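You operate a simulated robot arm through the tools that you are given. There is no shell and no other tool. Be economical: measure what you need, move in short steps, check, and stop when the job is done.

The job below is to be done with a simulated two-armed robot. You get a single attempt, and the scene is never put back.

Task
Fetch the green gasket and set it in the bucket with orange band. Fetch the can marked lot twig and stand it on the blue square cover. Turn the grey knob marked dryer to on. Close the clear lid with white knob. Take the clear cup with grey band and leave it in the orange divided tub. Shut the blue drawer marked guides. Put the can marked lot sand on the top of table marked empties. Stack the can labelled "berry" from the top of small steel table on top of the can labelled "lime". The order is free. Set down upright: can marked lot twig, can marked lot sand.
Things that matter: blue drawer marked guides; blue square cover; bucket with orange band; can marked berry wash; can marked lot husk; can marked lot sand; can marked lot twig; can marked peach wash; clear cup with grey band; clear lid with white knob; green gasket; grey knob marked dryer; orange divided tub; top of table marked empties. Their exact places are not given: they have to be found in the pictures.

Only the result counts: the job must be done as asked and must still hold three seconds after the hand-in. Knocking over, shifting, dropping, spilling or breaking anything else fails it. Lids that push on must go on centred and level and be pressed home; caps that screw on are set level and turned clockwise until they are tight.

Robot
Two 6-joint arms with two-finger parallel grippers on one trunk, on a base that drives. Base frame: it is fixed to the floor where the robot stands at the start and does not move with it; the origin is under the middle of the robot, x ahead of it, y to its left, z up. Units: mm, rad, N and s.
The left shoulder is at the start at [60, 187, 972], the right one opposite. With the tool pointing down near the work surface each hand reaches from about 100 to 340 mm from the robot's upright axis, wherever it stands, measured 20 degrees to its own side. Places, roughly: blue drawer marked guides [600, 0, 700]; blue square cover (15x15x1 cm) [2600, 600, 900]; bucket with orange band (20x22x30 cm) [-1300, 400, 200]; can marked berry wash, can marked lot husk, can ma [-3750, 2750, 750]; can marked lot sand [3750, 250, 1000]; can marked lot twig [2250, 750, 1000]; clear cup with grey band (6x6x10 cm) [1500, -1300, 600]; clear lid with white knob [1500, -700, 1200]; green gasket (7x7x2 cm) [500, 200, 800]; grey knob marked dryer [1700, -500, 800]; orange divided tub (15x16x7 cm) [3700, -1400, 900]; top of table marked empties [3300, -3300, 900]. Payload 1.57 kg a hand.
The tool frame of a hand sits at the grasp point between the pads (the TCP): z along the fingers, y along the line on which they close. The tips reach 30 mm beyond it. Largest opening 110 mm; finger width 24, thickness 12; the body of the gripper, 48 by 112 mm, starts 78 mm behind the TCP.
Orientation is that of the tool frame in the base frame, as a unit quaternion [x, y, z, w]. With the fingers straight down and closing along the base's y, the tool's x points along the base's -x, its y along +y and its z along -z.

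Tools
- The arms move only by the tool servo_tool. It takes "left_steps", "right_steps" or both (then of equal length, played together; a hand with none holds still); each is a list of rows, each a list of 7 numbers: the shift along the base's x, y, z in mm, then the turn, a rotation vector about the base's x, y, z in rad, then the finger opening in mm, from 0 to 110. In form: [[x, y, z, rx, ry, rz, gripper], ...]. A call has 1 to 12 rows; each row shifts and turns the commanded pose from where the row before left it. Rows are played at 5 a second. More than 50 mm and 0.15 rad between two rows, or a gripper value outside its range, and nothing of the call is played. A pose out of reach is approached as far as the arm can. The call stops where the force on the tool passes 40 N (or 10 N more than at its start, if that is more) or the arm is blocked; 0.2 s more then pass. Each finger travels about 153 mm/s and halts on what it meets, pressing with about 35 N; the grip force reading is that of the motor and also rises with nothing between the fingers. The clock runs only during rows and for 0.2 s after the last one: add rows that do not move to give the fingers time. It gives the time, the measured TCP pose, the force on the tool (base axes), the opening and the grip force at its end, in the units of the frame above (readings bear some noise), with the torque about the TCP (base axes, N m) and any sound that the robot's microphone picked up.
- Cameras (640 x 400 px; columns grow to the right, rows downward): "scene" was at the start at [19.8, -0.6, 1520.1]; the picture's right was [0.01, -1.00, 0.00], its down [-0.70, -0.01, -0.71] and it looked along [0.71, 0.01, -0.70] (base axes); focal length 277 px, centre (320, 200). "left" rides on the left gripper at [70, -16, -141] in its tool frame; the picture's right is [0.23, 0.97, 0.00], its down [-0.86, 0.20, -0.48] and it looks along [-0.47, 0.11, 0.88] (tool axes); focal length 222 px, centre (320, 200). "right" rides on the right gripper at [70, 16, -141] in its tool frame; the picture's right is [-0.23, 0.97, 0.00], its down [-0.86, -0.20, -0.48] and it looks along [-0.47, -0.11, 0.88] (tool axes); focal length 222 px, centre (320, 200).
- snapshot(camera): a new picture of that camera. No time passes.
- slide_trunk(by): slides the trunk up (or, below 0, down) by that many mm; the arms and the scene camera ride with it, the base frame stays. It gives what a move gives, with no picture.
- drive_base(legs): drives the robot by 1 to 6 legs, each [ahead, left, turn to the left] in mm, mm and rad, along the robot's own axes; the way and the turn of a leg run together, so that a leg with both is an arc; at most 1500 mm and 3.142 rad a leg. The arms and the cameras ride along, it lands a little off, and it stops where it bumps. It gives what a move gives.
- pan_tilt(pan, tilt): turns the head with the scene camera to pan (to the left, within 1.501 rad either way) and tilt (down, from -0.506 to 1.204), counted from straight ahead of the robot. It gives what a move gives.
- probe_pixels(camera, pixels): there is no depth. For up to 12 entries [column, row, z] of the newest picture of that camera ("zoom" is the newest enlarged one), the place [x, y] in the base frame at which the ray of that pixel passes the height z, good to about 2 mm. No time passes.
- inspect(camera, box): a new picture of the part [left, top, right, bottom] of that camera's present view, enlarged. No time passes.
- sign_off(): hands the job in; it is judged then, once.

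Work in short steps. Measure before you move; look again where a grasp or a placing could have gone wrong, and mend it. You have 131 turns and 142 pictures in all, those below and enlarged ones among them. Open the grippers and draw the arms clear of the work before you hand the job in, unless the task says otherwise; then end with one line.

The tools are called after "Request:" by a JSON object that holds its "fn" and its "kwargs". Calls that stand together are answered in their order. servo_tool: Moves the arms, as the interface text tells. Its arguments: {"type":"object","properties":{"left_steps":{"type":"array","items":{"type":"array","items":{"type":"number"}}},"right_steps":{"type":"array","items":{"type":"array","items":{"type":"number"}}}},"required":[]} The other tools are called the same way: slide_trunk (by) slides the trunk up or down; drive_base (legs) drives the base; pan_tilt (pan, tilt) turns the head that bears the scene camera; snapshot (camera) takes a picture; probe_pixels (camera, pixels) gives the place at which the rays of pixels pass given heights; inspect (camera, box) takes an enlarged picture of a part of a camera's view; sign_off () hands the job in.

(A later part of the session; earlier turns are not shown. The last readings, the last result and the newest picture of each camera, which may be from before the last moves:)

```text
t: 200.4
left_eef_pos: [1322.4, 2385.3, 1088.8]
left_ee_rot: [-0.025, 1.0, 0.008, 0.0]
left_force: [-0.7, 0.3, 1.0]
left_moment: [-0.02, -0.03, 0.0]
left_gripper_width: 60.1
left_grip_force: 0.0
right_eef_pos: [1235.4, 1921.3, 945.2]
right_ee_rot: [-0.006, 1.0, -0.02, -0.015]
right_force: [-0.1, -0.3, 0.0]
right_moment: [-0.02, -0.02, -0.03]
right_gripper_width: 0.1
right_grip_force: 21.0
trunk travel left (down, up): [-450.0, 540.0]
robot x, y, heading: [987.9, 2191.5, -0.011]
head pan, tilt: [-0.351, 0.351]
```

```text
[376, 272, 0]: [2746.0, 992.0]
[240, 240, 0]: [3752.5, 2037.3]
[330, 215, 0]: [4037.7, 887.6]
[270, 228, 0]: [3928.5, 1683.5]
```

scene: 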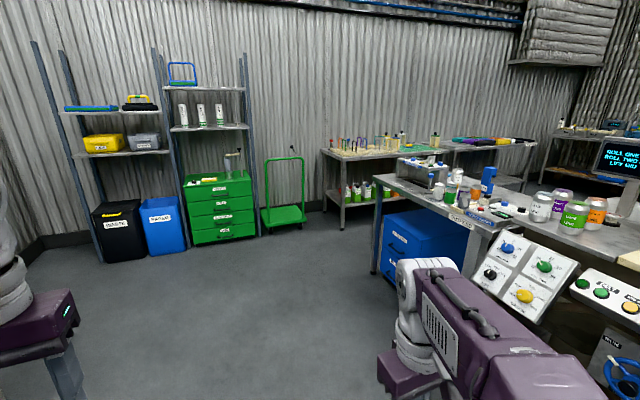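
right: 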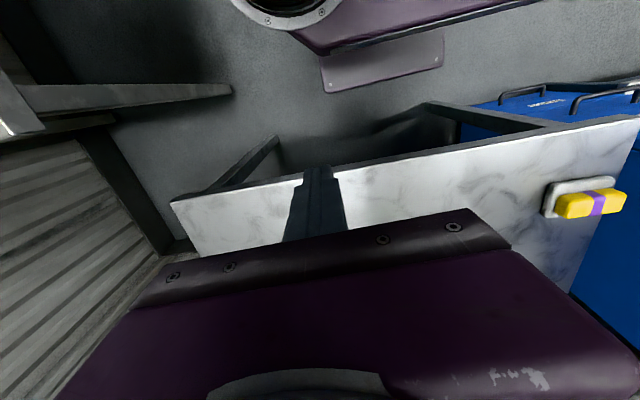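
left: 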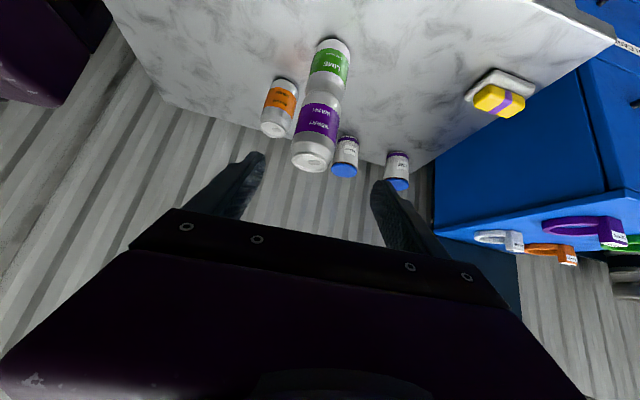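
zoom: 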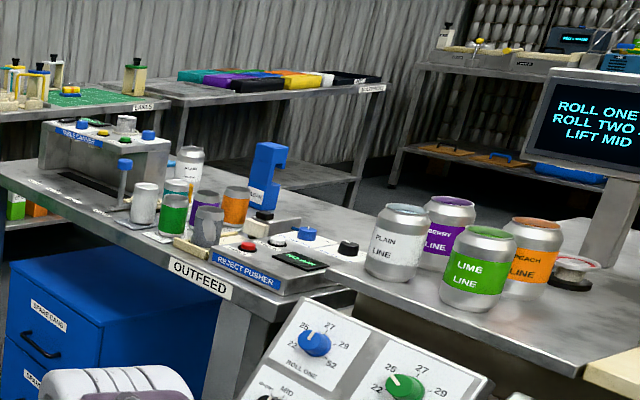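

Table front edge is y≈1050–1100. I drive to (2430,1620) facing −y and look at the tabletop from there.

Request:
{"fn": "drive_base", "kwargs": {"legs": [[1440, 0, 0], [0, 0, -1.56], [560, 0, 0]]}}

Request:
{"fn": "slide_trunk", "kwargs": {"by": 200}}

Request:
{"fn": "pan_tilt", "kwargs": {"pan": 0, "tilt": 0.55}}

Request:
{"fn": "snapshot", "kwargs": {"camera": "scene"}}

Request:
{"fn": "inspect", "kwargs": {"camera": "scene", "box": [220, 150, 440, 290]}}

```text
t: 214.0
left_eef_pos: [2616.8, 1256.9, 1089.2]
left_ee_rot: [0.677, 0.736, 0.007, 0.005]
left_force: [-0.7, -0.3, -0.1]
left_moment: [-0.03, -0.01, 0.0]
left_gripper_width: 59.8
left_grip_force: 0.0
right_eef_pos: [2150.1, 1328.9, 945.4]
right_ee_rot: [0.691, 0.722, -0.005, -0.024]
right_force: [0.4, 0.0, -0.5]
right_moment: [0.02, 0.02, -0.03]
right_gripper_width: 0.0
right_grip_force: 20.9
trunk travel left (down, up): [-450.0, 540.0]
robot x, y, heading: [2415.7, 1585.9, -1.546]
head pan, tilt: [-0.351, 0.351]
```

```text
t: 216.2
left_eef_pos: [2617.7, 1258.3, 1288.9]
left_ee_rot: [0.677, 0.736, 0.005, 0.005]
left_force: [-0.3, -0.2, 0.6]
left_moment: [0.0, 0.01, 0.01]
left_gripper_width: 60.1
left_grip_force: 0.1
right_eef_pos: [2151.2, 1329.0, 1145.9]
right_ee_rot: [0.691, 0.722, -0.005, -0.024]
right_force: [0.4, -1.0, 0.7]
right_moment: [0.04, 0.01, 0.01]
right_gripper_width: 0.0
right_grip_force: 21.1
trunk travel left (down, up): [-650.0, 340.0]
robot x, y, heading: [2411.5, 1585.3, -1.546]
head pan, tilt: [-0.351, 0.351]
```

```text
t: 217.0
left_eef_pos: [2617.6, 1258.0, 1288.5]
left_ee_rot: [0.676, 0.737, 0.006, 0.006]
left_force: [-0.1, -0.3, 0.2]
left_moment: [0.0, 0.02, -0.02]
left_gripper_width: 59.8
left_grip_force: 0.0
right_eef_pos: [2150.2, 1329.0, 1145.4]
right_ee_rot: [0.691, 0.722, -0.005, -0.023]
right_force: [-0.4, -0.3, 0.2]
right_moment: [-0.01, -0.01, -0.01]
right_gripper_width: 0.0
right_grip_force: 21.4
trunk travel left (down, up): [-650.0, 340.0]
robot x, y, heading: [2411.6, 1587.2, -1.549]
head pan, tilt: [0.0, 0.55]
```

```text
56 pictures are left
```

scene: 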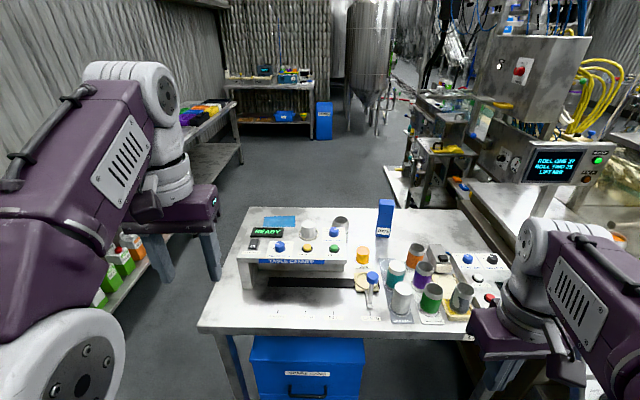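

```text
2.86 times, centred on (330, 220) of scene
```

zoom: 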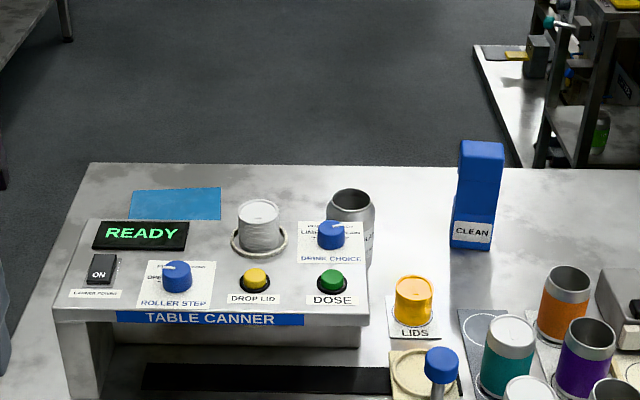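

The blue square cover lies at (279,221) behind the canner; several cans at (385–465,255–300) and a silver one at (341,227). I enlarge the cans and probe.

Request:
{"fn": "inspect", "kwargs": {"camera": "scene", "box": [350, 225, 500, 325]}}

Request:
{"fn": "probe_pixels", "kwargs": {"camera": "scene", "pixels": [[279, 221, 900], [265, 227, 900], [294, 216, 900], [341, 235, 900], [341, 222, 1000], [425, 268, 900], [402, 315, 900], [200, 327, 900], [250, 208, 900], [460, 308, 900], [300, 262, 1000], [350, 236, 1000]]}}

```text
4.00 times, centred on (425, 275) of scene
```

zoom: 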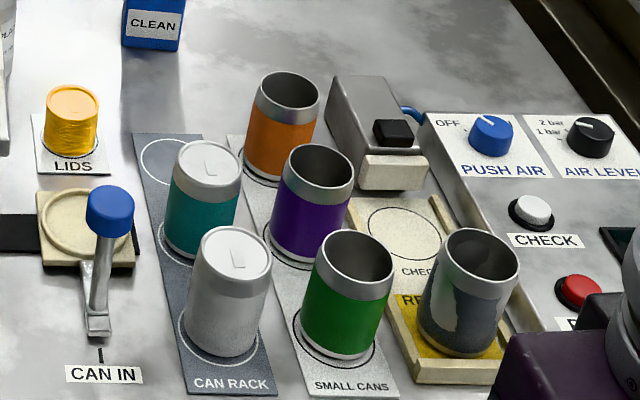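

```text
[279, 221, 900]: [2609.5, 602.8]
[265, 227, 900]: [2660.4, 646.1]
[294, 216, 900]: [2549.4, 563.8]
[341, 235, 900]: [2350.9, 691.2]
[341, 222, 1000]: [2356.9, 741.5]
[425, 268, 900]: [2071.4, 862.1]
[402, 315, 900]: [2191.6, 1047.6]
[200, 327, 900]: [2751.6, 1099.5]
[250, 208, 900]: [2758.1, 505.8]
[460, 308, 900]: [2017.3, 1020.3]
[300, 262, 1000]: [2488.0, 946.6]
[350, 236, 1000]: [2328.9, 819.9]
```

By the rough place, twig should be the silver can behind the canner at (341,227). I zoom hard on it.

Request:
{"fn": "inspect", "kwargs": {"camera": "scene", "box": [310, 205, 374, 245]}}

Request:
{"fn": "snapshot", "kwargs": {"camera": "left"}}

```text
10.00 times, centred on (342, 225) of scene
```

zoom: 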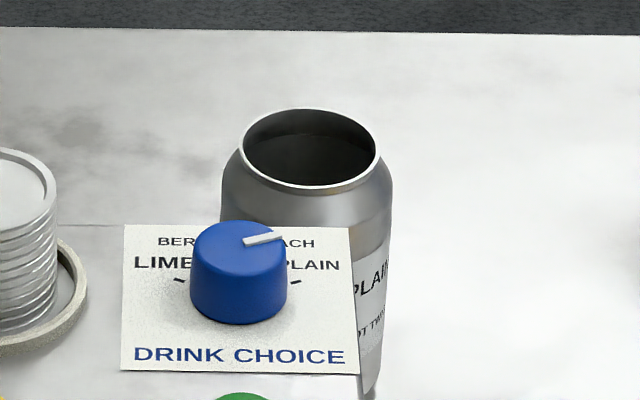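

```text
52 pictures are left
```

left: 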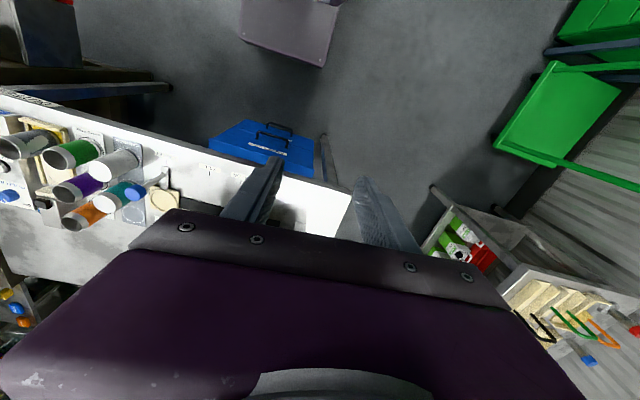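

It reads "PLAIN LOT TWIG". Access is better from the table's back (−y) side. I probe the gap past the table's +x end and the floor behind.

Request:
{"fn": "probe_pixels", "kwargs": {"camera": "scene", "pixels": [[157, 262, 0], [241, 162, 0], [190, 215, 0], [125, 330, 0], [232, 140, 0], [392, 205, 0], [390, 178, 0], [340, 180, 0], [320, 140, 0]]}}

Request:
{"fn": "probe_pixels", "kwargs": {"camera": "left", "pixels": [[430, 190, 800], [520, 265, 900], [325, 135, 0], [350, 185, 900], [495, 150, 0], [500, 215, 0]]}}

```text
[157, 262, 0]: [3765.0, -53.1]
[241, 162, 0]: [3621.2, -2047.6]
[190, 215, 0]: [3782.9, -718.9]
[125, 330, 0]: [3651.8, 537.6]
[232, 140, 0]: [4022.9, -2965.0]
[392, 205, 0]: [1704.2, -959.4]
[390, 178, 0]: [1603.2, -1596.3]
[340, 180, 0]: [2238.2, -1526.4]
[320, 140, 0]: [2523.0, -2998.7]
```

```text
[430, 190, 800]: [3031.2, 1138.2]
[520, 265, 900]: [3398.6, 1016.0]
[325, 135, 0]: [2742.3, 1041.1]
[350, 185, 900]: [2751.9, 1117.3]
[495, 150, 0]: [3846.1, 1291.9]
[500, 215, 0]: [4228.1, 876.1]
```

The aisle between this table (x≤2752) and the shelf tables (x≥3400) is ~650 mm. I move in line with it and look down it before entering.

Request:
{"fn": "drive_base", "kwargs": {"legs": [[0, 665, 0], [0, 0, -0.022]]}}

Request:
{"fn": "pan_tilt", "kwargs": {"pan": 0, "tilt": 0.65}}

Request:
{"fn": "snapshot", "kwargs": {"camera": "scene"}}

Request:
{"fn": "probe_pixels", "kwargs": {"camera": "scene", "pixels": [[400, 350, 0], [420, 300, 0], [240, 300, 0], [200, 300, 0], [250, 200, 0]]}}

```text
t: 221.1
left_eef_pos: [3293.0, 1262.9, 1287.9]
left_ee_rot: [0.69, 0.724, 0.006, 0.006]
left_force: [-0.8, 0.3, 0.3]
left_moment: [0.0, -0.03, -0.01]
left_gripper_width: 60.1
left_grip_force: 0.0
right_eef_pos: [2830.1, 1351.8, 1144.5]
right_ee_rot: [0.704, 0.71, -0.004, -0.025]
right_force: [0.4, -0.5, 0.0]
right_moment: [-0.02, 0.01, 0.0]
right_gripper_width: 0.0
right_grip_force: 21.0
trunk travel left (down, up): [-650.0, 340.0]
robot x, y, heading: [3100.0, 1600.0, -1.581]
head pan, tilt: [0.0, 0.55]
```

```text
t: 221.8
left_eef_pos: [3291.9, 1263.1, 1289.2]
left_ee_rot: [0.69, 0.723, 0.006, 0.006]
left_force: [0.2, -0.2, 0.3]
left_moment: [0.0, 0.0, 0.02]
left_gripper_width: 60.1
left_grip_force: 0.1
right_eef_pos: [2829.2, 1352.1, 1145.5]
right_ee_rot: [0.703, 0.711, -0.004, -0.025]
right_force: [-0.6, -0.4, -0.4]
right_moment: [-0.04, 0.0, 0.04]
right_gripper_width: 0.0
right_grip_force: 21.5
trunk travel left (down, up): [-650.0, 340.0]
robot x, y, heading: [3102.9, 1597.4, -1.579]
head pan, tilt: [0.0, 0.649]
```

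```text
51 pictures are left
```

scene: 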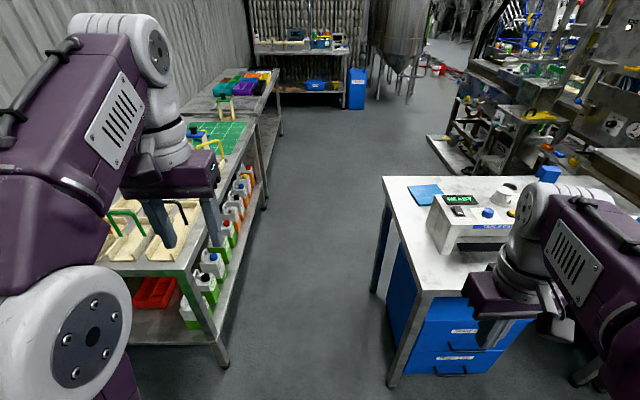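

```text
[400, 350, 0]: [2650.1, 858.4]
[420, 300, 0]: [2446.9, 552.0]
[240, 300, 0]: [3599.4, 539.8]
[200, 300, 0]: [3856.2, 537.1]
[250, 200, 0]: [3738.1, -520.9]
```

The aisle is clear (~800 mm). I drive through to y≈−230, shift to x≈2470 behind the table, turn to face +y, and look.

Request:
{"fn": "drive_base", "kwargs": {"legs": [[1500, 0, 0], [340, 0, 0], [0, -630, 0], [0, 0, 3.14]]}}

Request:
{"fn": "pan_tilt", "kwargs": {"pan": 0, "tilt": 0.7}}

Request:
{"fn": "snapshot", "kwargs": {"camera": "scene"}}

```text
t: 241.5
left_eef_pos: [2280.2, 62.0, 1288.8]
left_ee_rot: [0.723, -0.691, -0.006, 0.005]
left_force: [0.4, -0.5, -0.3]
left_moment: [-0.01, 0.01, 0.0]
left_gripper_width: 60.1
left_grip_force: 0.0
right_eef_pos: [2743.4, -27.1, 1145.0]
right_ee_rot: [0.71, -0.704, 0.024, -0.003]
right_force: [-0.1, -0.4, -0.2]
right_moment: [-0.02, -0.01, 0.01]
right_gripper_width: 0.1
right_grip_force: 21.0
trunk travel left (down, up): [-650.0, 340.0]
robot x, y, heading: [2472.7, -273.7, 1.557]
head pan, tilt: [0.0, 0.649]
```

```text
t: 242.2
left_eef_pos: [2280.1, 62.1, 1289.7]
left_ee_rot: [0.723, -0.691, -0.005, 0.006]
left_force: [0.6, -0.8, -0.4]
left_moment: [0.03, 0.0, -0.01]
left_gripper_width: 60.0
left_grip_force: 0.1
right_eef_pos: [2743.2, -27.2, 1145.5]
right_ee_rot: [0.71, -0.704, 0.024, -0.004]
right_force: [0.3, 0.1, 0.0]
right_moment: [0.01, -0.02, -0.05]
right_gripper_width: 0.0
right_grip_force: 21.1
trunk travel left (down, up): [-650.0, 340.0]
robot x, y, heading: [2470.7, -272.8, 1.557]
head pan, tilt: [0.0, 0.7]
```

```text
50 pictures are left
```

scene: 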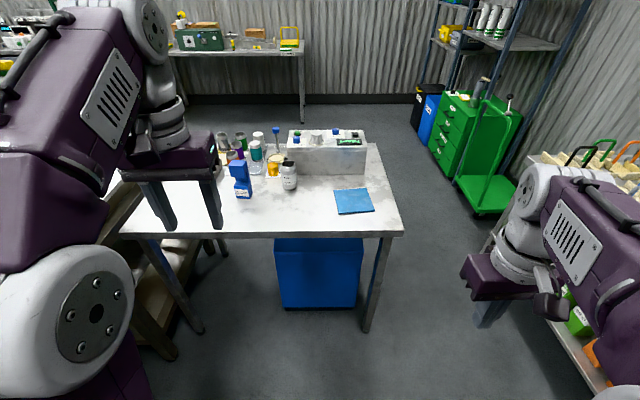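

Clear access: twig at (289,176), blue cover at (354,201). I probe and zoom.

Request:
{"fn": "probe_pixels", "kwargs": {"camera": "scene", "pixels": [[354, 201, 880], [354, 201, 900], [354, 201, 920], [289, 189, 880], [289, 189, 900], [289, 164, 1000], [289, 164, 1020], [402, 232, 900], [240, 198, 900], [273, 175, 900], [332, 189, 900], [375, 211, 900]]}}

Request:
{"fn": "inspect", "kwargs": {"camera": "scene", "box": [210, 120, 410, 245]}}

```text
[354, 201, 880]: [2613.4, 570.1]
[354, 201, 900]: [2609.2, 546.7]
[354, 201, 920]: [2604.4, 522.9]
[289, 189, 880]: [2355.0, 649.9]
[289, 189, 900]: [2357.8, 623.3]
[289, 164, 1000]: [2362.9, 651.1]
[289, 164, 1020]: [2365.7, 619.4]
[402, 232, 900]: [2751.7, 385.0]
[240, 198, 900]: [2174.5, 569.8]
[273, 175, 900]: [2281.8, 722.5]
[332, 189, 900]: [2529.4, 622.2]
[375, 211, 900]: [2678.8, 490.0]
```

```text
3.20 times, centred on (310, 182) of scene
```

zoom: 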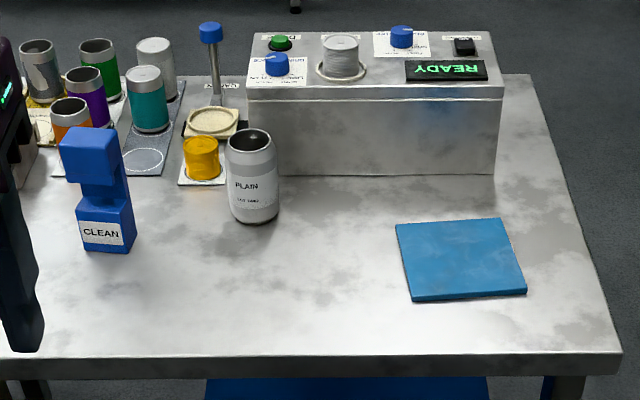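

Twig ≈ (2357,693), top z≈976; cover ≈ (2613,572), z≈877; table edge y≈425. I drive to (2560,110), lower the trunk 70 and bring the left hand to a 45° pre-grasp.

Request:
{"fn": "drive_base", "kwargs": {"legs": [[380, -84, 0.014]]}}

Request:
{"fn": "slide_trunk", "kwargs": {"by": -70}}

Request:
{"fn": "servo_tool", "kwargs": {"left_steps": [[-2.5, 26, -30, 0.112, 0, -0.02, 80], [-2.5, 26, -30, 0.112, 0, -0.02, 80], [-2.5, 26, -30, 0.112, 0, -0.02, 80], [-2.5, 26, -30, 0.112, 0, 0, 80], [-2.5, 26, -30, 0.112, 0, 0, 80], [-2.5, 26, -30, 0.112, 0, 0, 80], [-2.5, 26, -29, 0.112, 0, 0, 80]]}}

Request:
{"fn": "snapshot", "kwargs": {"camera": "left"}}

Request:
{"fn": "snapshot", "kwargs": {"camera": "scene"}}

```text
t: 244.6
left_eef_pos: [2359.5, 439.5, 1289.6]
left_ee_rot: [0.729, -0.685, -0.006, 0.005]
left_force: [0.1, -0.3, 0.3]
left_moment: [0.01, 0.01, 0.02]
left_gripper_width: 60.3
left_grip_force: 0.0
right_eef_pos: [2825.3, 358.3, 1145.3]
right_ee_rot: [0.716, -0.698, 0.025, -0.005]
right_force: [-0.8, 0.8, -0.1]
right_moment: [0.02, 0.01, -0.04]
right_gripper_width: 0.0
right_grip_force: 21.2
trunk travel left (down, up): [-650.0, 340.0]
robot x, y, heading: [2557.3, 110.3, 1.573]
head pan, tilt: [0.0, 0.7]
```

```text
t: 245.7
left_eef_pos: [2360.6, 440.5, 1218.7]
left_ee_rot: [0.729, -0.685, -0.005, 0.006]
left_force: [0.2, 0.4, 0.1]
left_moment: [0.02, 0.02, 0.0]
left_gripper_width: 59.7
left_grip_force: 0.1
right_eef_pos: [2825.2, 359.1, 1075.1]
right_ee_rot: [0.716, -0.698, 0.024, -0.005]
right_force: [-0.2, 0.3, 0.4]
right_moment: [0.01, 0.01, -0.01]
right_gripper_width: 0.0
right_grip_force: 21.8
trunk travel left (down, up): [-580.0, 410.0]
robot x, y, heading: [2558.2, 107.7, 1.57]
head pan, tilt: [0.0, 0.7]
```

```text
t: 247.3
left_eef_pos: [2346.7, 618.9, 1014.0]
left_ee_rot: [0.657, -0.653, -0.266, -0.267]
left_force: [-0.6, 0.9, 0.1]
left_moment: [0.02, -0.01, 0.05]
left_gripper_width: 79.9
left_grip_force: 0.1
left hand out of reach, approached as far as the arm can: row 7
right_eef_pos: [2825.6, 360.2, 1075.5]
right_ee_rot: [0.716, -0.698, 0.025, -0.004]
right_force: [0.4, 0.7, 0.6]
right_moment: [-0.04, -0.04, 0.05]
right_gripper_width: 0.0
right_grip_force: 21.0
trunk travel left (down, up): [-580.0, 410.0]
robot x, y, heading: [2554.7, 109.7, 1.576]
head pan, tilt: [0.0, 0.7]
```

```text
48 pictures are left
```

left: 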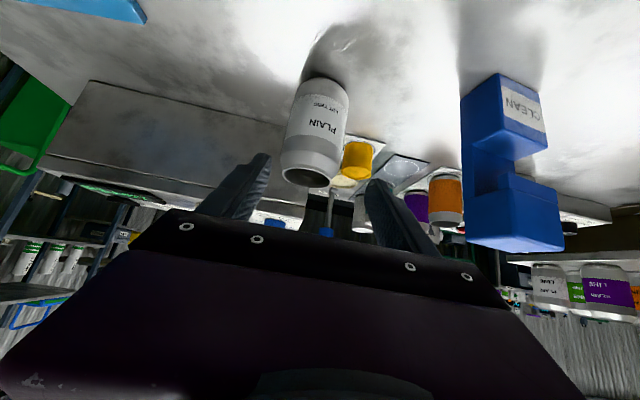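

```text
47 pictures are left
```

scene: 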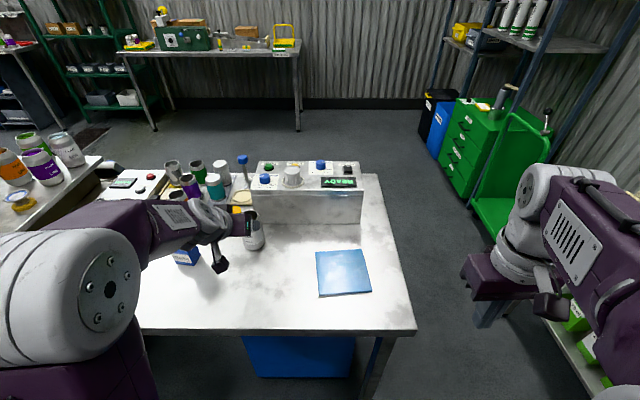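

I probe the can's rim in the left view and the cover corners in the scene view.

Request:
{"fn": "probe_pixels", "kwargs": {"camera": "left", "pixels": [[311, 170, 966], [311, 170, 976], [311, 170, 986], [328, 85, 866], [304, 95, 870], [347, 95, 870]]}}

Request:
{"fn": "probe_pixels", "kwargs": {"camera": "scene", "pixels": [[343, 272, 877], [316, 252, 877], [361, 249, 877], [371, 291, 877], [320, 296, 877], [254, 246, 866], [415, 330, 866]]}}

```text
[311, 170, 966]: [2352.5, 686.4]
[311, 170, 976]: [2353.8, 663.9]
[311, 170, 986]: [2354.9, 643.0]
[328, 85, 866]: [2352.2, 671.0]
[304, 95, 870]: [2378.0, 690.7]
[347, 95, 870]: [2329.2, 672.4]
```

```text
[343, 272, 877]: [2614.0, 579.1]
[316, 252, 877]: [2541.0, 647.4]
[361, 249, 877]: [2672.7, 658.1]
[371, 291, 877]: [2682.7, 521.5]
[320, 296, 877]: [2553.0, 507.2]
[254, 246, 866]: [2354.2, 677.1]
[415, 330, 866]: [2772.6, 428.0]
```

Twig ≈ (2354,684), cover centre ≈ (2613,581). I advance to the grasp at (2354,681,946) and close.

Request:
{"fn": "servo_tool", "kwargs": {"left_steps": [[3, 20, -22, 0, 0, 0, 80], [2, 21, -23, 0, 0, 0, 80], [2, 21, -23, 0, 0, 0, 80], [0, 0, 0, 0, 0, 0, 65], [0, 0, 0, 0, 0, 0, 50], [0, 0, 0, 0, 0, 0, 50]]}}

Request:
{"fn": "snapshot", "kwargs": {"camera": "left"}}

```text
t: 248.7
left_eef_pos: [2353.3, 668.2, 960.5]
left_ee_rot: [0.656, -0.651, -0.272, -0.269]
left_force: [0.9, 0.1, -0.5]
left_moment: [-0.01, 0.02, -0.01]
left_gripper_width: 61.7
left_grip_force: 34.9
left hand out of reach, approached as far as the arm can: row 1, 2
right_eef_pos: [2824.6, 359.1, 1075.4]
right_ee_rot: [0.716, -0.698, 0.024, -0.004]
right_force: [0.2, -0.2, 0.3]
right_moment: [-0.01, -0.01, -0.01]
right_gripper_width: 0.0
right_grip_force: 21.6
trunk travel left (down, up): [-580.0, 410.0]
robot x, y, heading: [2553.7, 106.6, 1.581]
head pan, tilt: [0.0, 0.7]
```

```text
46 pictures are left
```

left: 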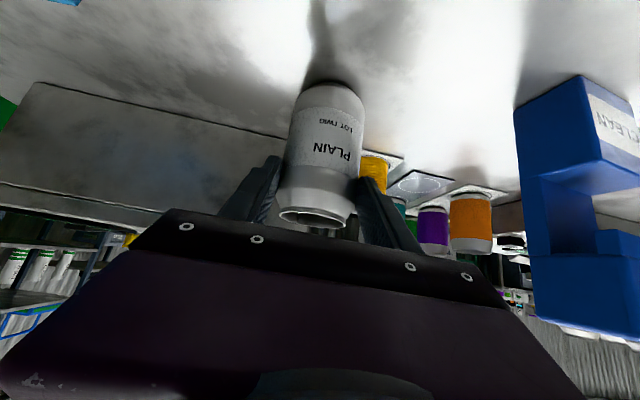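

The grip is near the neck (61.7 mm) because of reach. I open, drive 14 mm forward, lower to z≈945 and re-grip.

Request:
{"fn": "servo_tool", "kwargs": {"left_steps": [[0, 0, 0, 0, 0, 0, 80], [0, 0, 0, 0, 0, 0, 80]]}}

Request:
{"fn": "drive_base", "kwargs": {"legs": [[14, 0, 0]]}}

Request:
{"fn": "servo_tool", "kwargs": {"left_steps": [[1, 0, -8, 0, 0, 0, 80], [0, 0, -8, 0, 0, 0, 80], [0, 0, 0, 0, 0, 0, 65], [0, 0, 0, 0, 0, 0, 50], [0, 0, 0, 0, 0, 0, 50]]}}

```text
t: 249.3
left_eef_pos: [2352.2, 668.4, 959.6]
left_ee_rot: [0.656, -0.651, -0.272, -0.268]
left_force: [-0.4, -0.7, -0.2]
left_moment: [-0.03, -0.01, 0.0]
left_gripper_width: 80.0
left_grip_force: 0.0
right_eef_pos: [2825.0, 358.5, 1074.2]
right_ee_rot: [0.715, -0.698, 0.024, -0.004]
right_force: [0.1, -0.3, 0.1]
right_moment: [0.0, 0.01, 0.02]
right_gripper_width: 0.0
right_grip_force: 21.5
trunk travel left (down, up): [-580.0, 410.0]
robot x, y, heading: [2555.3, 109.6, 1.572]
head pan, tilt: [0.0, 0.7]
```

```text
t: 250.1
left_eef_pos: [2352.8, 680.7, 961.4]
left_ee_rot: [0.656, -0.651, -0.271, -0.27]
left_force: [-0.2, 1.0, -0.7]
left_moment: [0.01, 0.0, -0.03]
left_gripper_width: 79.9
left_grip_force: 0.2
right_eef_pos: [2825.4, 370.4, 1075.6]
right_ee_rot: [0.715, -0.699, 0.023, -0.006]
right_force: [0.7, -0.4, 0.7]
right_moment: [0.03, 0.03, -0.01]
right_gripper_width: 0.1
right_grip_force: 21.0
trunk travel left (down, up): [-580.0, 410.0]
robot x, y, heading: [2557.2, 118.6, 1.576]
head pan, tilt: [0.0, 0.7]
```

```text
t: 251.3
left_eef_pos: [2351.2, 683.3, 944.1]
left_ee_rot: [0.655, -0.652, -0.27, -0.271]
left_force: [0.7, 0.4, -0.6]
left_moment: [0.02, 0.0, 0.05]
left_gripper_width: 63.8
left_grip_force: 35.5
right_eef_pos: [2824.4, 372.3, 1076.0]
right_ee_rot: [0.716, -0.698, 0.024, -0.005]
right_force: [-0.1, 0.9, -0.6]
right_moment: [0.03, -0.01, -0.02]
right_gripper_width: 0.3
right_grip_force: 21.5
trunk travel left (down, up): [-580.0, 410.0]
robot x, y, heading: [2559.3, 121.2, 1.574]
head pan, tilt: [0.0, 0.7]
```

Gripped at 64 mm. I lift 60 mm, draw back from the canner, then move over the cover.

Request:
{"fn": "servo_tool", "kwargs": {"left_steps": [[0, 0, 20, 0, 0, 0, 50], [0, 0, 40, 0, 0, 0, 50], [5, -34, 0, 0, 0, 0, 50], [10, -34, 0, 0, 0, 0, 50], [20, -34, 0, 0, 0, 0, 50], [40, 0, 0, 0, 0, 0, 50], [40, 0, 0, 0, 0, 0, 50], [40, 0, 0, 0, 0, 0, 50], [40, 0, 0, 0, 0, 0, 50], [40, 0, 0, 0, 0, 0, 50], [24, 0, 0, 0, 0, 0, 50]]}}

Request:
{"fn": "snapshot", "kwargs": {"camera": "scene"}}

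Request:
{"fn": "snapshot", "kwargs": {"camera": "left"}}

```text
t: 253.7
left_eef_pos: [2613.8, 592.3, 996.7]
left_ee_rot: [0.656, -0.652, -0.271, -0.268]
left_force: [0.9, -0.4, -0.3]
left_moment: [0.0, 0.04, 0.03]
left_gripper_width: 63.8
left_grip_force: 35.1
left hand out of reach, approached as far as the arm can: row 2, 3
right_eef_pos: [2826.3, 372.4, 1074.7]
right_ee_rot: [0.716, -0.698, 0.024, -0.004]
right_force: [-0.5, -0.4, 0.5]
right_moment: [0.01, 0.02, -0.01]
right_gripper_width: 0.1
right_grip_force: 21.6
trunk travel left (down, up): [-580.0, 410.0]
robot x, y, heading: [2556.0, 120.3, 1.574]
head pan, tilt: [0.0, 0.7]
```

```text
45 pictures are left
```

scene: 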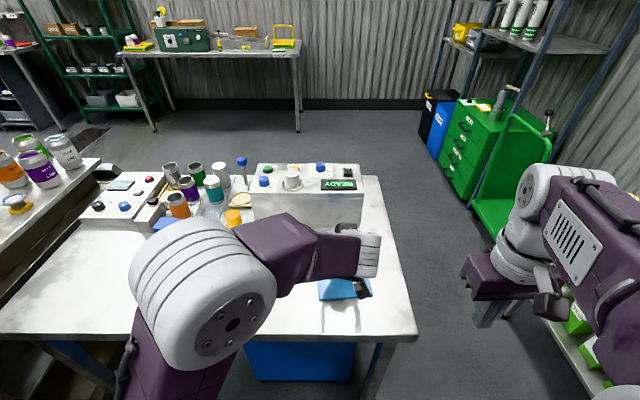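

```text
44 pictures are left
```

left: 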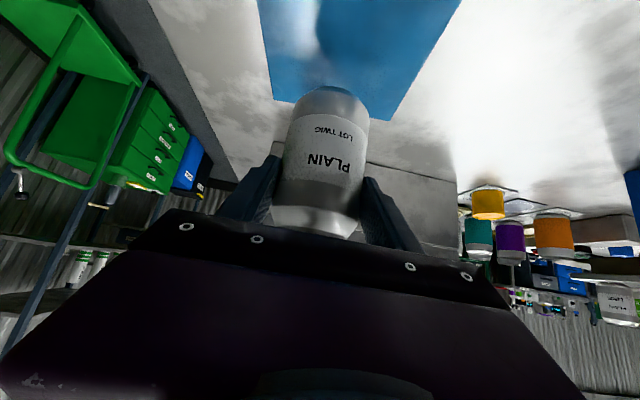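

Over the cover. I shift to its centre (−3,−12) and lower toward contact (expected TCP z≈954).

Request:
{"fn": "servo_tool", "kwargs": {"left_steps": [[-3, -12, -5, 0, 0, 0, 50], [0, 0, -12, 0, 0, 0, 50], [0, 0, -10, 0, 0, 0, 50], [0, 0, -6, 0, 0, 0, 50], [0, 0, -3, 0, 0, 0, 50], [0, 0, -2, 0, 0, 0, 50]]}}

Request:
{"fn": "inspect", "kwargs": {"camera": "left", "box": [200, 20, 440, 170]}}

```text
t: 255.1
left_eef_pos: [2611.8, 582.8, 960.1]
left_ee_rot: [0.656, -0.651, -0.271, -0.268]
left_force: [0.1, -0.9, -0.7]
left_moment: [0.01, 0.0, 0.01]
left_gripper_width: 64.0
left_grip_force: 34.9
right_eef_pos: [2824.6, 371.9, 1073.9]
right_ee_rot: [0.716, -0.698, 0.024, -0.005]
right_force: [-0.3, 0.0, 0.2]
right_moment: [0.01, 0.01, -0.01]
right_gripper_width: 0.1
right_grip_force: 20.6
trunk travel left (down, up): [-580.0, 410.0]
robot x, y, heading: [2559.5, 121.3, 1.575]
head pan, tilt: [0.0, 0.7]
```

```text
2.67 times, centred on (320, 95) of left
```

zoom: 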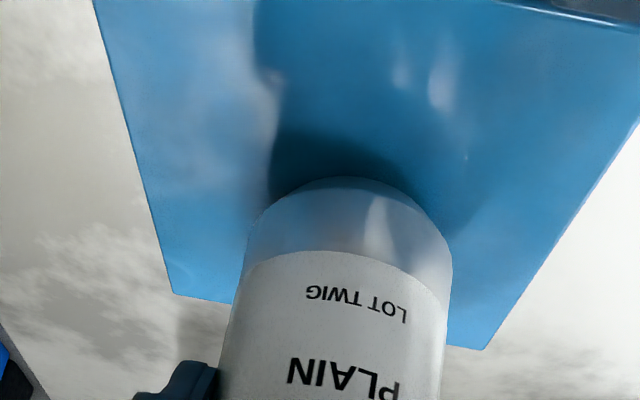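

Just above the cover, laterally centred. I lower in 2 mm steps until force appears.

Request:
{"fn": "servo_tool", "kwargs": {"left_steps": [[0, 0, -2, 0, 0, 0, 50], [0, 0, -2, 0, 0, 0, 50], [0, 0, -2, 0, 0, 0, 50]]}}

```text
t: 255.9
left_eef_pos: [2610.2, 581.5, 954.0]
left_ee_rot: [0.655, -0.651, -0.272, -0.269]
left_force: [0.7, 0.3, 0.2]
left_moment: [0.01, 0.02, 0.02]
left_gripper_width: 63.7
left_grip_force: 35.1
right_eef_pos: [2824.4, 373.5, 1074.2]
right_ee_rot: [0.716, -0.698, 0.025, -0.005]
right_force: [0.0, -0.3, -1.5]
right_moment: [0.0, -0.04, 0.01]
right_gripper_width: 0.1
right_grip_force: 20.9
trunk travel left (down, up): [-580.0, 410.0]
robot x, y, heading: [2556.8, 120.3, 1.573]
head pan, tilt: [0.0, 0.7]
```

No contact yet; I continue in small steps.

Request:
{"fn": "servo_tool", "kwargs": {"left_steps": [[0, 0, -1.5, 0, 0, 0, 50], [0, 0, -1.5, 0, 0, 0, 50], [0, 0, -1, 0, 0, 0, 50]]}}

Request:
{"fn": "inspect", "kwargs": {"camera": "left", "box": [200, 20, 440, 170]}}

```text
t: 256.7
left_eef_pos: [2610.4, 582.7, 952.8]
left_ee_rot: [0.655, -0.651, -0.273, -0.272]
left_force: [-1.4, 1.8, 26.6]
left_moment: [0.41, 0.03, -0.06]
left_gripper_width: 63.3
left_grip_force: 35.2
right_eef_pos: [2824.6, 369.4, 1076.4]
right_ee_rot: [0.715, -0.698, 0.023, -0.005]
right_force: [0.5, -1.3, -0.4]
right_moment: [0.0, 0.02, -0.03]
right_gripper_width: 0.0
right_grip_force: 21.7
trunk travel left (down, up): [-580.0, 410.0]
robot x, y, heading: [2560.0, 122.7, 1.581]
head pan, tilt: [0.0, 0.7]
```

```text
2.67 times, centred on (320, 95) of left
```

zoom: 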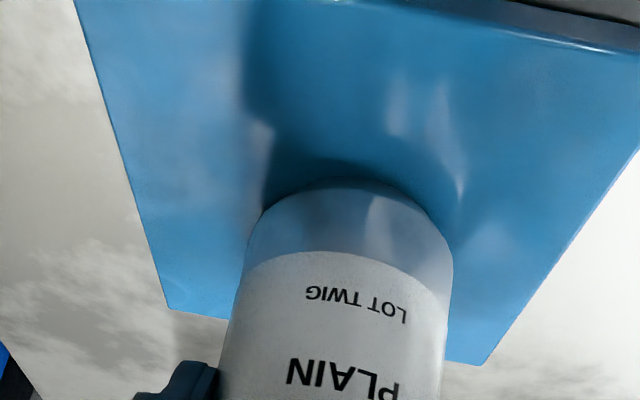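

Contact with ~27 N. I open and retreat back along the tool axis, then check.

Request:
{"fn": "servo_tool", "kwargs": {"left_steps": [[0, 0, 0.5, 0, 0, 0, 68], [0, 0, 0, 0, 0, 0, 76], [0, 0, 0, 0, 0, 0, 88], [0, 0, 0, 0, 0, 0, 88], [0, -14, 14, 0, 0, 0, 88], [0, -25, 25, 0, 0, 0, 88], [0, -30, 30, 0, 0, 0, 88], [0, -30, 30, 0, 0, 0, 88], [-20, -20, 30, 0, 0, 0, 88]]}}

Request:
{"fn": "snapshot", "kwargs": {"camera": "left"}}

```text
t: 258.7
left_eef_pos: [2587.7, 466.9, 1083.3]
left_ee_rot: [0.656, -0.651, -0.271, -0.269]
left_force: [0.9, -0.2, 0.1]
left_moment: [0.02, 0.03, -0.05]
left_gripper_width: 87.9
left_grip_force: 0.0
right_eef_pos: [2823.6, 371.6, 1075.1]
right_ee_rot: [0.715, -0.699, 0.024, -0.005]
right_force: [0.7, -0.6, 0.5]
right_moment: [0.04, -0.08, 0.0]
right_gripper_width: 0.0
right_grip_force: 21.6
trunk travel left (down, up): [-580.0, 410.0]
robot x, y, heading: [2552.9, 122.1, 1.577]
head pan, tilt: [0.0, 0.7]
```

```text
41 pictures are left
```

left: 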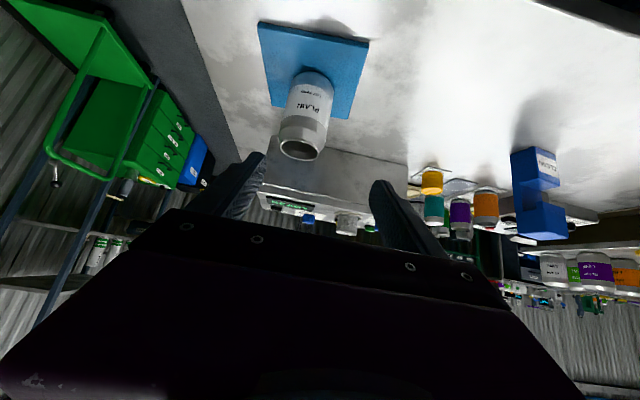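

Twig stands on the cover. I back out, face +x at about (2900,−230), and look for the sand can.

Request:
{"fn": "drive_base", "kwargs": {"legs": [[-350, 0, 0], [0, 0, -1.577], [300, 0, 0]]}}

Request:
{"fn": "pan_tilt", "kwargs": {"pan": 0.35, "tilt": 0.45}}

Request:
{"fn": "snapshot", "kwargs": {"camera": "scene"}}

```text
t: 266.3
left_eef_pos: [3200.8, -251.8, 1082.1]
left_ee_rot: [-0.002, 0.924, 0.001, 0.382]
left_force: [-0.4, -0.5, -0.3]
left_moment: [-0.04, 0.02, 0.02]
left_gripper_width: 87.9
left_grip_force: 0.2
right_eef_pos: [3105.4, -485.4, 1075.4]
right_ee_rot: [-0.011, 1.0, -0.021, -0.014]
right_force: [1.0, 0.7, -0.1]
right_moment: [0.03, 0.04, -0.02]
right_gripper_width: 0.0
right_grip_force: 21.7
trunk travel left (down, up): [-580.0, 410.0]
robot x, y, heading: [2857.2, -215.2, 0.007]
head pan, tilt: [0.0, 0.7]
```

```text
t: 267.2
left_eef_pos: [3200.3, -251.3, 1082.2]
left_ee_rot: [-0.001, 0.924, 0.001, 0.382]
left_force: [0.6, 0.6, 0.2]
left_moment: [0.0, 0.01, 0.01]
left_gripper_width: 88.1
left_grip_force: 0.0
right_eef_pos: [3105.0, -485.5, 1076.2]
right_ee_rot: [-0.01, 1.0, -0.02, -0.014]
right_force: [-1.0, -0.1, 0.7]
right_moment: [0.0, -0.02, -0.02]
right_gripper_width: 0.0
right_grip_force: 21.3
trunk travel left (down, up): [-580.0, 410.0]
robot x, y, heading: [2853.9, -216.7, 0.004]
head pan, tilt: [0.351, 0.45]
```

```text
40 pictures are left
```

scene: 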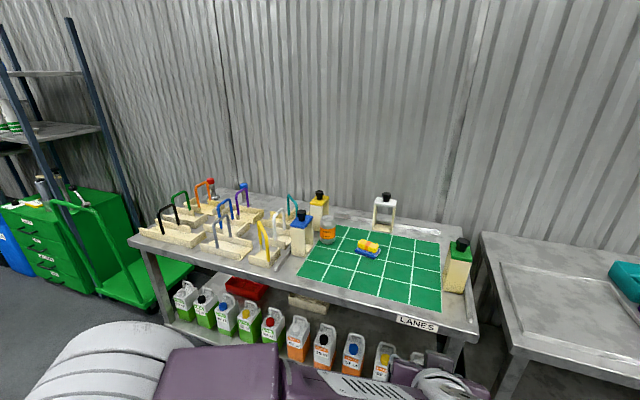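

An orange-banded can is at (327,230), by the blue/yellow dispenser. I enlarge and probe it.

Request:
{"fn": "inspect", "kwargs": {"camera": "scene", "box": [276, 190, 396, 265]}}

Request:
{"fn": "probe_pixels", "kwargs": {"camera": "scene", "pixels": [[328, 240, 900], [328, 240, 870], [327, 219, 1010], [327, 219, 980], [302, 253, 900], [318, 225, 900], [478, 330, 900], [295, 283, 900], [130, 237, 900], [370, 255, 900]]}}

```text
5.33 times, centred on (336, 228) of scene
```

zoom: 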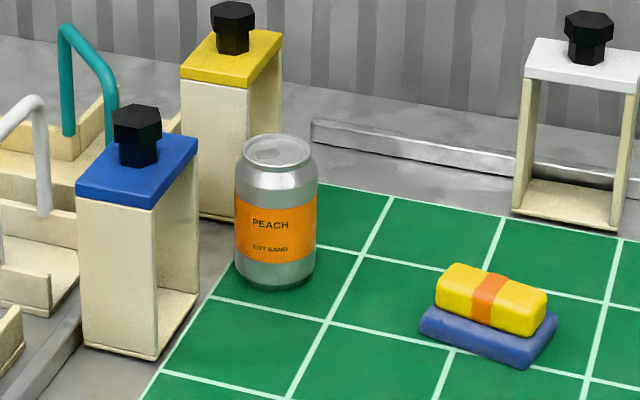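

```text
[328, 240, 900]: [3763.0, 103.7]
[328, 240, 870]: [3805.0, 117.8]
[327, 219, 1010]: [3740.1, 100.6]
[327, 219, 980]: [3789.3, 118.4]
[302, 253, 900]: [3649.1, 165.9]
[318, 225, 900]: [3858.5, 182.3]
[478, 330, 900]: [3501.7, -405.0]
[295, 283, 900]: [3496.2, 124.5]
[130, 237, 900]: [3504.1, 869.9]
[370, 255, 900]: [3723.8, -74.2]
```

It reads "PEACH LOT SAND", near (3800,118), with arches close on its +y side. I drive to (3215,−60) and yaw the left hand to approach from the −y side, then check.

Request:
{"fn": "drive_base", "kwargs": {"legs": [[360, 157, -0.004]]}}

Request:
{"fn": "servo_tool", "kwargs": {"left_steps": [[20, 10, 0, 0, 0, 0.13, 88], [20, 15, -5, 0, 0, 0.13, 88], [20, 15, -5, 0, 0, 0.13, 88], [20, 15, -5, 0, 0, 0, 88]]}}

Request:
{"fn": "pan_tilt", "kwargs": {"pan": 0.25, "tilt": 0.65}}

Request:
{"fn": "snapshot", "kwargs": {"camera": "left"}}

Request:
{"fn": "snapshot", "kwargs": {"camera": "scene"}}

```text
t: 269.6
left_eef_pos: [3562.9, -94.2, 1083.1]
left_ee_rot: [-0.001, 0.924, 0.001, 0.382]
left_force: [-0.2, -0.7, 1.1]
left_moment: [0.0, 0.0, -0.02]
left_gripper_width: 88.0
left_grip_force: 0.0
right_eef_pos: [3465.9, -329.3, 1075.7]
right_ee_rot: [-0.01, 1.0, -0.02, -0.013]
right_force: [0.1, 0.4, -0.3]
right_moment: [0.03, -0.01, -0.01]
right_gripper_width: 0.1
right_grip_force: 21.2
trunk travel left (down, up): [-580.0, 410.0]
robot x, y, heading: [3219.5, -61.5, 0.002]
head pan, tilt: [0.351, 0.45]
```

```text
t: 270.6
left_eef_pos: [3657.8, -20.6, 1044.9]
left_ee_rot: [-0.182, 0.906, 0.075, 0.374]
left_force: [0.3, 0.3, 0.1]
left_moment: [0.01, 0.0, -0.03]
left_gripper_width: 87.9
left_grip_force: 0.1
left hand out of reach, approached as far as the arm can: row 2, 3
right_eef_pos: [3467.2, -329.5, 1075.2]
right_ee_rot: [-0.01, 1.0, -0.021, -0.013]
right_force: [0.4, 0.4, -1.0]
right_moment: [-0.02, 0.0, -0.01]
right_gripper_width: 0.1
right_grip_force: 21.0
trunk travel left (down, up): [-580.0, 410.0]
robot x, y, heading: [3217.1, -61.4, -0.001]
head pan, tilt: [0.351, 0.45]
```

```text
t: 271.4
left_eef_pos: [3656.4, -22.5, 1044.9]
left_ee_rot: [-0.18, 0.906, 0.075, 0.374]
left_force: [-0.4, 0.1, 0.0]
left_moment: [0.05, 0.01, -0.03]
left_gripper_width: 88.1
left_grip_force: 0.1
right_eef_pos: [3466.8, -329.2, 1075.1]
right_ee_rot: [-0.01, 1.0, -0.021, -0.013]
right_force: [0.5, -0.4, -0.6]
right_moment: [0.0, 0.04, 0.02]
right_gripper_width: 0.0
right_grip_force: 21.3
trunk travel left (down, up): [-580.0, 410.0]
robot x, y, heading: [3217.9, -61.0, -0.001]
head pan, tilt: [0.25, 0.649]
```

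```text
38 pictures are left
```

left: 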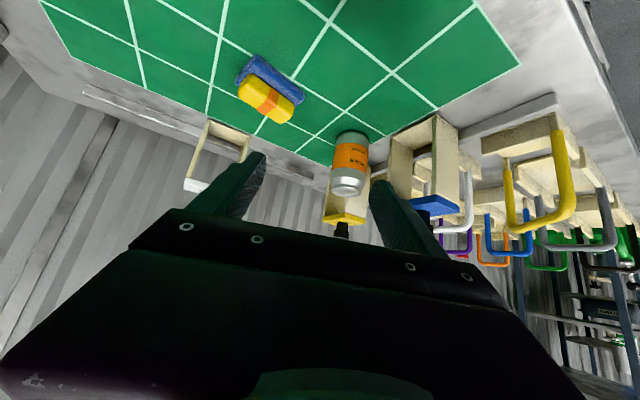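

```text
37 pictures are left
```

scene: 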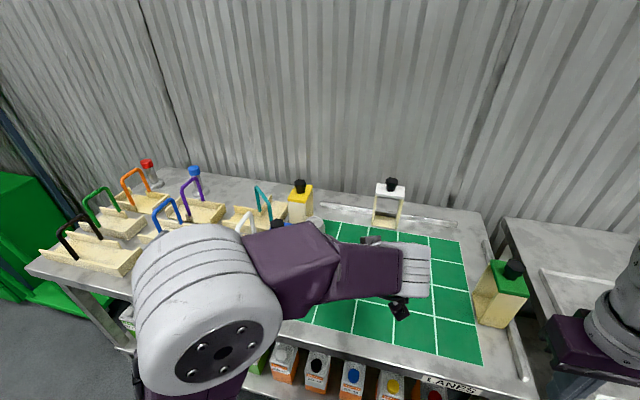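

I probe sand's rim and base in the left view at candidate heights, to intersect with the earlier scene ray.

Request:
{"fn": "probe_pixels", "kwargs": {"camera": "left", "pixels": [[349, 186, 950], [349, 186, 965], [349, 186, 980], [349, 186, 995], [352, 134, 840], [352, 134, 860], [352, 134, 880], [333, 145, 860], [370, 143, 860], [429, 195, 960], [400, 180, 900]]}}

Request:
{"fn": "probe_pixels", "kwargs": {"camera": "scene", "pixels": [[482, 362, 870], [482, 362, 840], [455, 375, 870]]}}

```text
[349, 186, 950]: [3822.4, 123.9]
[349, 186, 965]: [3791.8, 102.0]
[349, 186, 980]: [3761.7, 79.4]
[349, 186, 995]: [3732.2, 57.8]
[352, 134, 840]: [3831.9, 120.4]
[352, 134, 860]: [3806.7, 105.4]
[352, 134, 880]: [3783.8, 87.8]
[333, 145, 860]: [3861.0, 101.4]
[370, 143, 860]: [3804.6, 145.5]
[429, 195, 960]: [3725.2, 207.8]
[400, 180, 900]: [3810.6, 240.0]
```

```text
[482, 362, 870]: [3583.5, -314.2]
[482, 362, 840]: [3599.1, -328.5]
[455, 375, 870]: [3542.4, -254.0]
```

Best estimate: sand centre ≈ (3825,121), table z≈860. I nudge the base 20 mm forward and bring the hand to a flatter pre-grasp in front of the can.

Request:
{"fn": "drive_base", "kwargs": {"legs": [[20, 0, 0]]}}

Request:
{"fn": "servo_tool", "kwargs": {"left_steps": [[17, 24, -15, 0.02, -0.048, 0, 84], [17, 24, -15, 0.02, -0.048, 0.01, 84], [17, 24, -15, 0.02, -0.048, 0.01, 84], [17, 24, -15, 0.02, -0.048, 0, 84], [17, 24, -13, 0.02, -0.048, 0, 84]]}}

Request:
{"fn": "snapshot", "kwargs": {"camera": "left"}}

```text
t: 272.2
left_eef_pos: [3674.4, -21.9, 1046.2]
left_ee_rot: [-0.18, 0.906, 0.075, 0.375]
left_force: [0.1, 0.1, 0.7]
left_moment: [0.02, 0.0, 0.02]
left_gripper_width: 87.6
left_grip_force: 0.1
right_eef_pos: [3483.2, -328.4, 1075.3]
right_ee_rot: [-0.01, 1.0, -0.02, -0.012]
right_force: [-0.3, -0.7, 0.1]
right_moment: [0.0, -0.01, 0.02]
right_gripper_width: 0.1
right_grip_force: 21.2
trunk travel left (down, up): [-580.0, 410.0]
robot x, y, heading: [3233.7, -58.0, 0.001]
head pan, tilt: [0.25, 0.649]
```

```text
t: 273.4
left_eef_pos: [3764.6, 99.9, 970.9]
left_ee_rot: [-0.178, 0.848, 0.101, 0.488]
left_force: [0.2, -0.5, -0.5]
left_moment: [-0.06, 0.02, 0.02]
left_gripper_width: 83.9
left_grip_force: 0.1
right_eef_pos: [3487.6, -327.6, 1074.9]
right_ee_rot: [-0.01, 1.0, -0.02, -0.015]
right_force: [-1.2, 1.6, -0.1]
right_moment: [-0.02, -0.01, -0.01]
right_gripper_width: 0.0
right_grip_force: 20.7
trunk travel left (down, up): [-580.0, 410.0]
robot x, y, heading: [3241.3, -61.0, -0.002]
head pan, tilt: [0.25, 0.649]
```

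```text
36 pictures are left
```

left: 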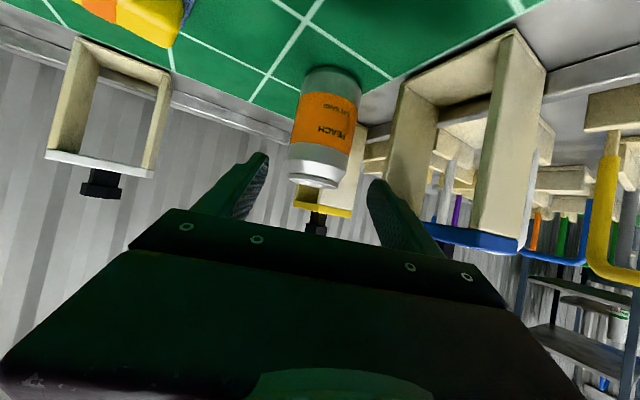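

The can is centred between the fingers. I quickly probe rim and base for depth.

Request:
{"fn": "probe_pixels", "kwargs": {"camera": "left", "pixels": [[317, 178, 960], [317, 178, 970], [317, 178, 980], [334, 68, 850], [334, 68, 865], [303, 85, 860], [361, 80, 860]]}}

```text
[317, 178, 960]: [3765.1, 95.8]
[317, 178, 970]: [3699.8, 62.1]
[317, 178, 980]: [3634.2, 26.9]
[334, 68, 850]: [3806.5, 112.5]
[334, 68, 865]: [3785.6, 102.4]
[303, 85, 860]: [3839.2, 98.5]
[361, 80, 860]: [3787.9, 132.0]
```

Sand centre ≈ (3819,117). I advance 65 mm and close.

Request:
{"fn": "servo_tool", "kwargs": {"left_steps": [[18, 6, -11, 0, 0, 0, 84], [18, 6, -11, 0, 0, 0, 84], [17, 5, -11, 0, 0, 0, 84], [0, 0, 0, 0, 0, 0, 66], [0, 0, 0, 0, 0, 0, 50], [0, 0, 0, 0, 0, 0, 50]]}}

Request:
{"fn": "snapshot", "kwargs": {"camera": "left"}}

```text
t: 274.8
left_eef_pos: [3814.8, 115.5, 939.6]
left_ee_rot: [-0.177, 0.849, 0.101, 0.488]
left_force: [0.0, 0.0, 0.1]
left_moment: [0.05, -0.03, 0.01]
left_gripper_width: 64.7
left_grip_force: 34.9
right_eef_pos: [3485.5, -328.4, 1074.7]
right_ee_rot: [-0.01, 1.0, -0.021, -0.014]
right_force: [-0.3, 0.7, -0.8]
right_moment: [0.0, 0.0, 0.01]
right_gripper_width: 0.2
right_grip_force: 21.6
trunk travel left (down, up): [-580.0, 410.0]
robot x, y, heading: [3236.9, -58.2, 0.002]
head pan, tilt: [0.25, 0.649]
```

```text
35 pictures are left
```

left: 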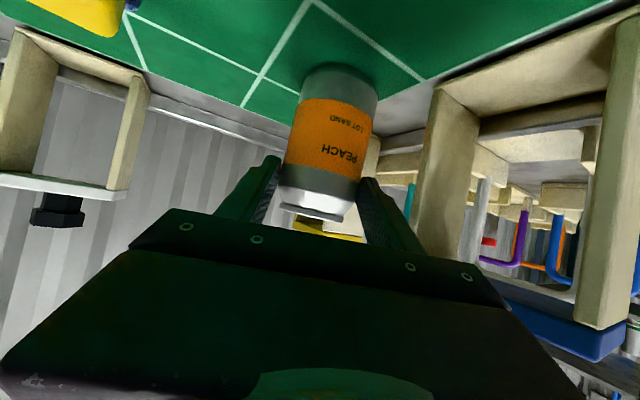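

Gripped at 64.7 mm. I lift 120 mm, retract the hand, and back the base into the aisle.

Request:
{"fn": "servo_tool", "kwargs": {"left_steps": [[0, 0, 20, 0, 0, 0, 50], [0, 0, 35, 0, 0, 0, 50], [0, 0, 35, 0, 0, 0, 50], [0, 0, 30, 0, 0, 0, 50], [-35, -14, 0, 0, 0, 0, 50], [-35, -14, 0, 0, 0, 0, 50], [-35, -14, 0, 0, 0, 0, 50], [-35, -14, 0, 0, 0, 0, 50], [-25, -10, 0, 0, 0, 0, 50]]}}

Request:
{"fn": "drive_base", "kwargs": {"legs": [[-160, 0, 0], [0, -1000, 0]]}}

Request:
{"fn": "pan_tilt", "kwargs": {"pan": -0.7, "tilt": 0.4}}

Request:
{"fn": "snapshot", "kwargs": {"camera": "scene"}}

```text
t: 276.8
left_eef_pos: [3649.0, 49.9, 1061.0]
left_ee_rot: [-0.178, 0.848, 0.102, 0.488]
left_force: [0.3, -0.9, -2.2]
left_moment: [-0.01, 0.1, -0.01]
left_gripper_width: 64.5
left_grip_force: 34.2
right_eef_pos: [3485.7, -329.9, 1075.8]
right_ee_rot: [-0.011, 1.0, -0.02, -0.014]
right_force: [0.0, 0.4, -0.3]
right_moment: [0.0, 0.03, -0.03]
right_gripper_width: 0.4
right_grip_force: 21.2
trunk travel left (down, up): [-580.0, 410.0]
robot x, y, heading: [3232.2, -59.5, -0.001]
head pan, tilt: [0.25, 0.649]
```

```text
t: 282.8
left_eef_pos: [3499.4, -919.6, 1061.2]
left_ee_rot: [-0.184, 0.848, 0.105, 0.487]
left_force: [-0.5, 0.2, -3.1]
left_moment: [-0.06, 0.12, 0.03]
left_gripper_width: 64.9
left_grip_force: 35.1
right_eef_pos: [3340.5, -1302.3, 1075.0]
right_ee_rot: [-0.015, 1.0, -0.02, -0.014]
right_force: [-0.6, -0.8, 0.3]
right_moment: [0.01, 0.02, 0.01]
right_gripper_width: 0.4
right_grip_force: 21.5
trunk travel left (down, up): [-580.0, 410.0]
robot x, y, heading: [3088.1, -1033.5, 0.016]
head pan, tilt: [0.25, 0.649]
```

```text
t: 284.1
left_eef_pos: [3500.2, -921.8, 1060.7]
left_ee_rot: [-0.182, 0.847, 0.104, 0.488]
left_force: [0.0, -0.1, -4.2]
left_moment: [-0.05, 0.11, 0.02]
left_gripper_width: 64.7
left_grip_force: 34.6
right_eef_pos: [3339.8, -1302.1, 1075.9]
right_ee_rot: [-0.015, 1.0, -0.02, -0.014]
right_force: [-0.6, -1.1, -0.5]
right_moment: [0.0, -0.01, 0.02]
right_gripper_width: 0.0
right_grip_force: 21.4
trunk travel left (down, up): [-580.0, 410.0]
robot x, y, heading: [3083.7, -1034.1, 0.009]
head pan, tilt: [-0.7, 0.4]
```

```text
34 pictures are left
```

scene: 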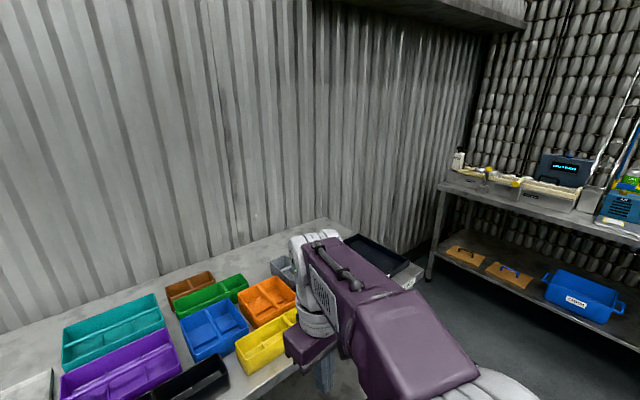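

The tubs are here (orange divided one at (267,297)) and the −y wall table is ahead right. I probe both, and zoom on the far table for its marking.

Request:
{"fn": "probe_pixels", "kwargs": {"camera": "scene", "pixels": [[267, 300, 900], [267, 300, 930], [247, 318, 880], [440, 186, 900], [600, 228, 900], [430, 278, 0], [320, 360, 880]]}}

Request:
{"fn": "inspect", "kwargs": {"camera": "scene", "box": [420, 130, 640, 270]}}

```text
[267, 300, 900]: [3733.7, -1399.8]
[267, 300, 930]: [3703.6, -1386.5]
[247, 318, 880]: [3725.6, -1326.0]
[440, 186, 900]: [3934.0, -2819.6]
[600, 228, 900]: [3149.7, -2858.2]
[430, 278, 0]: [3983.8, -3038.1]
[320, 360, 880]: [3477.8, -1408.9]
```

```text
2.86 times, centred on (530, 200) of scene
```

zoom: 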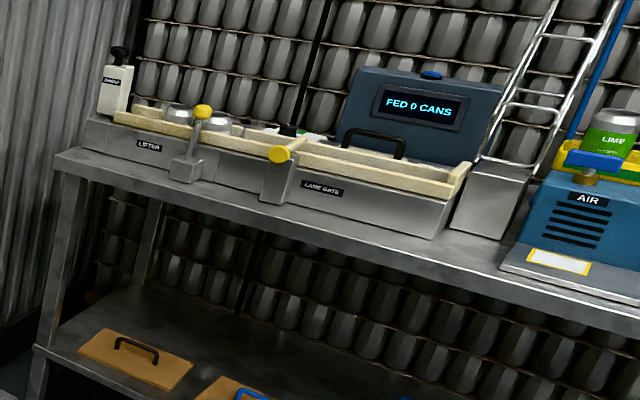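

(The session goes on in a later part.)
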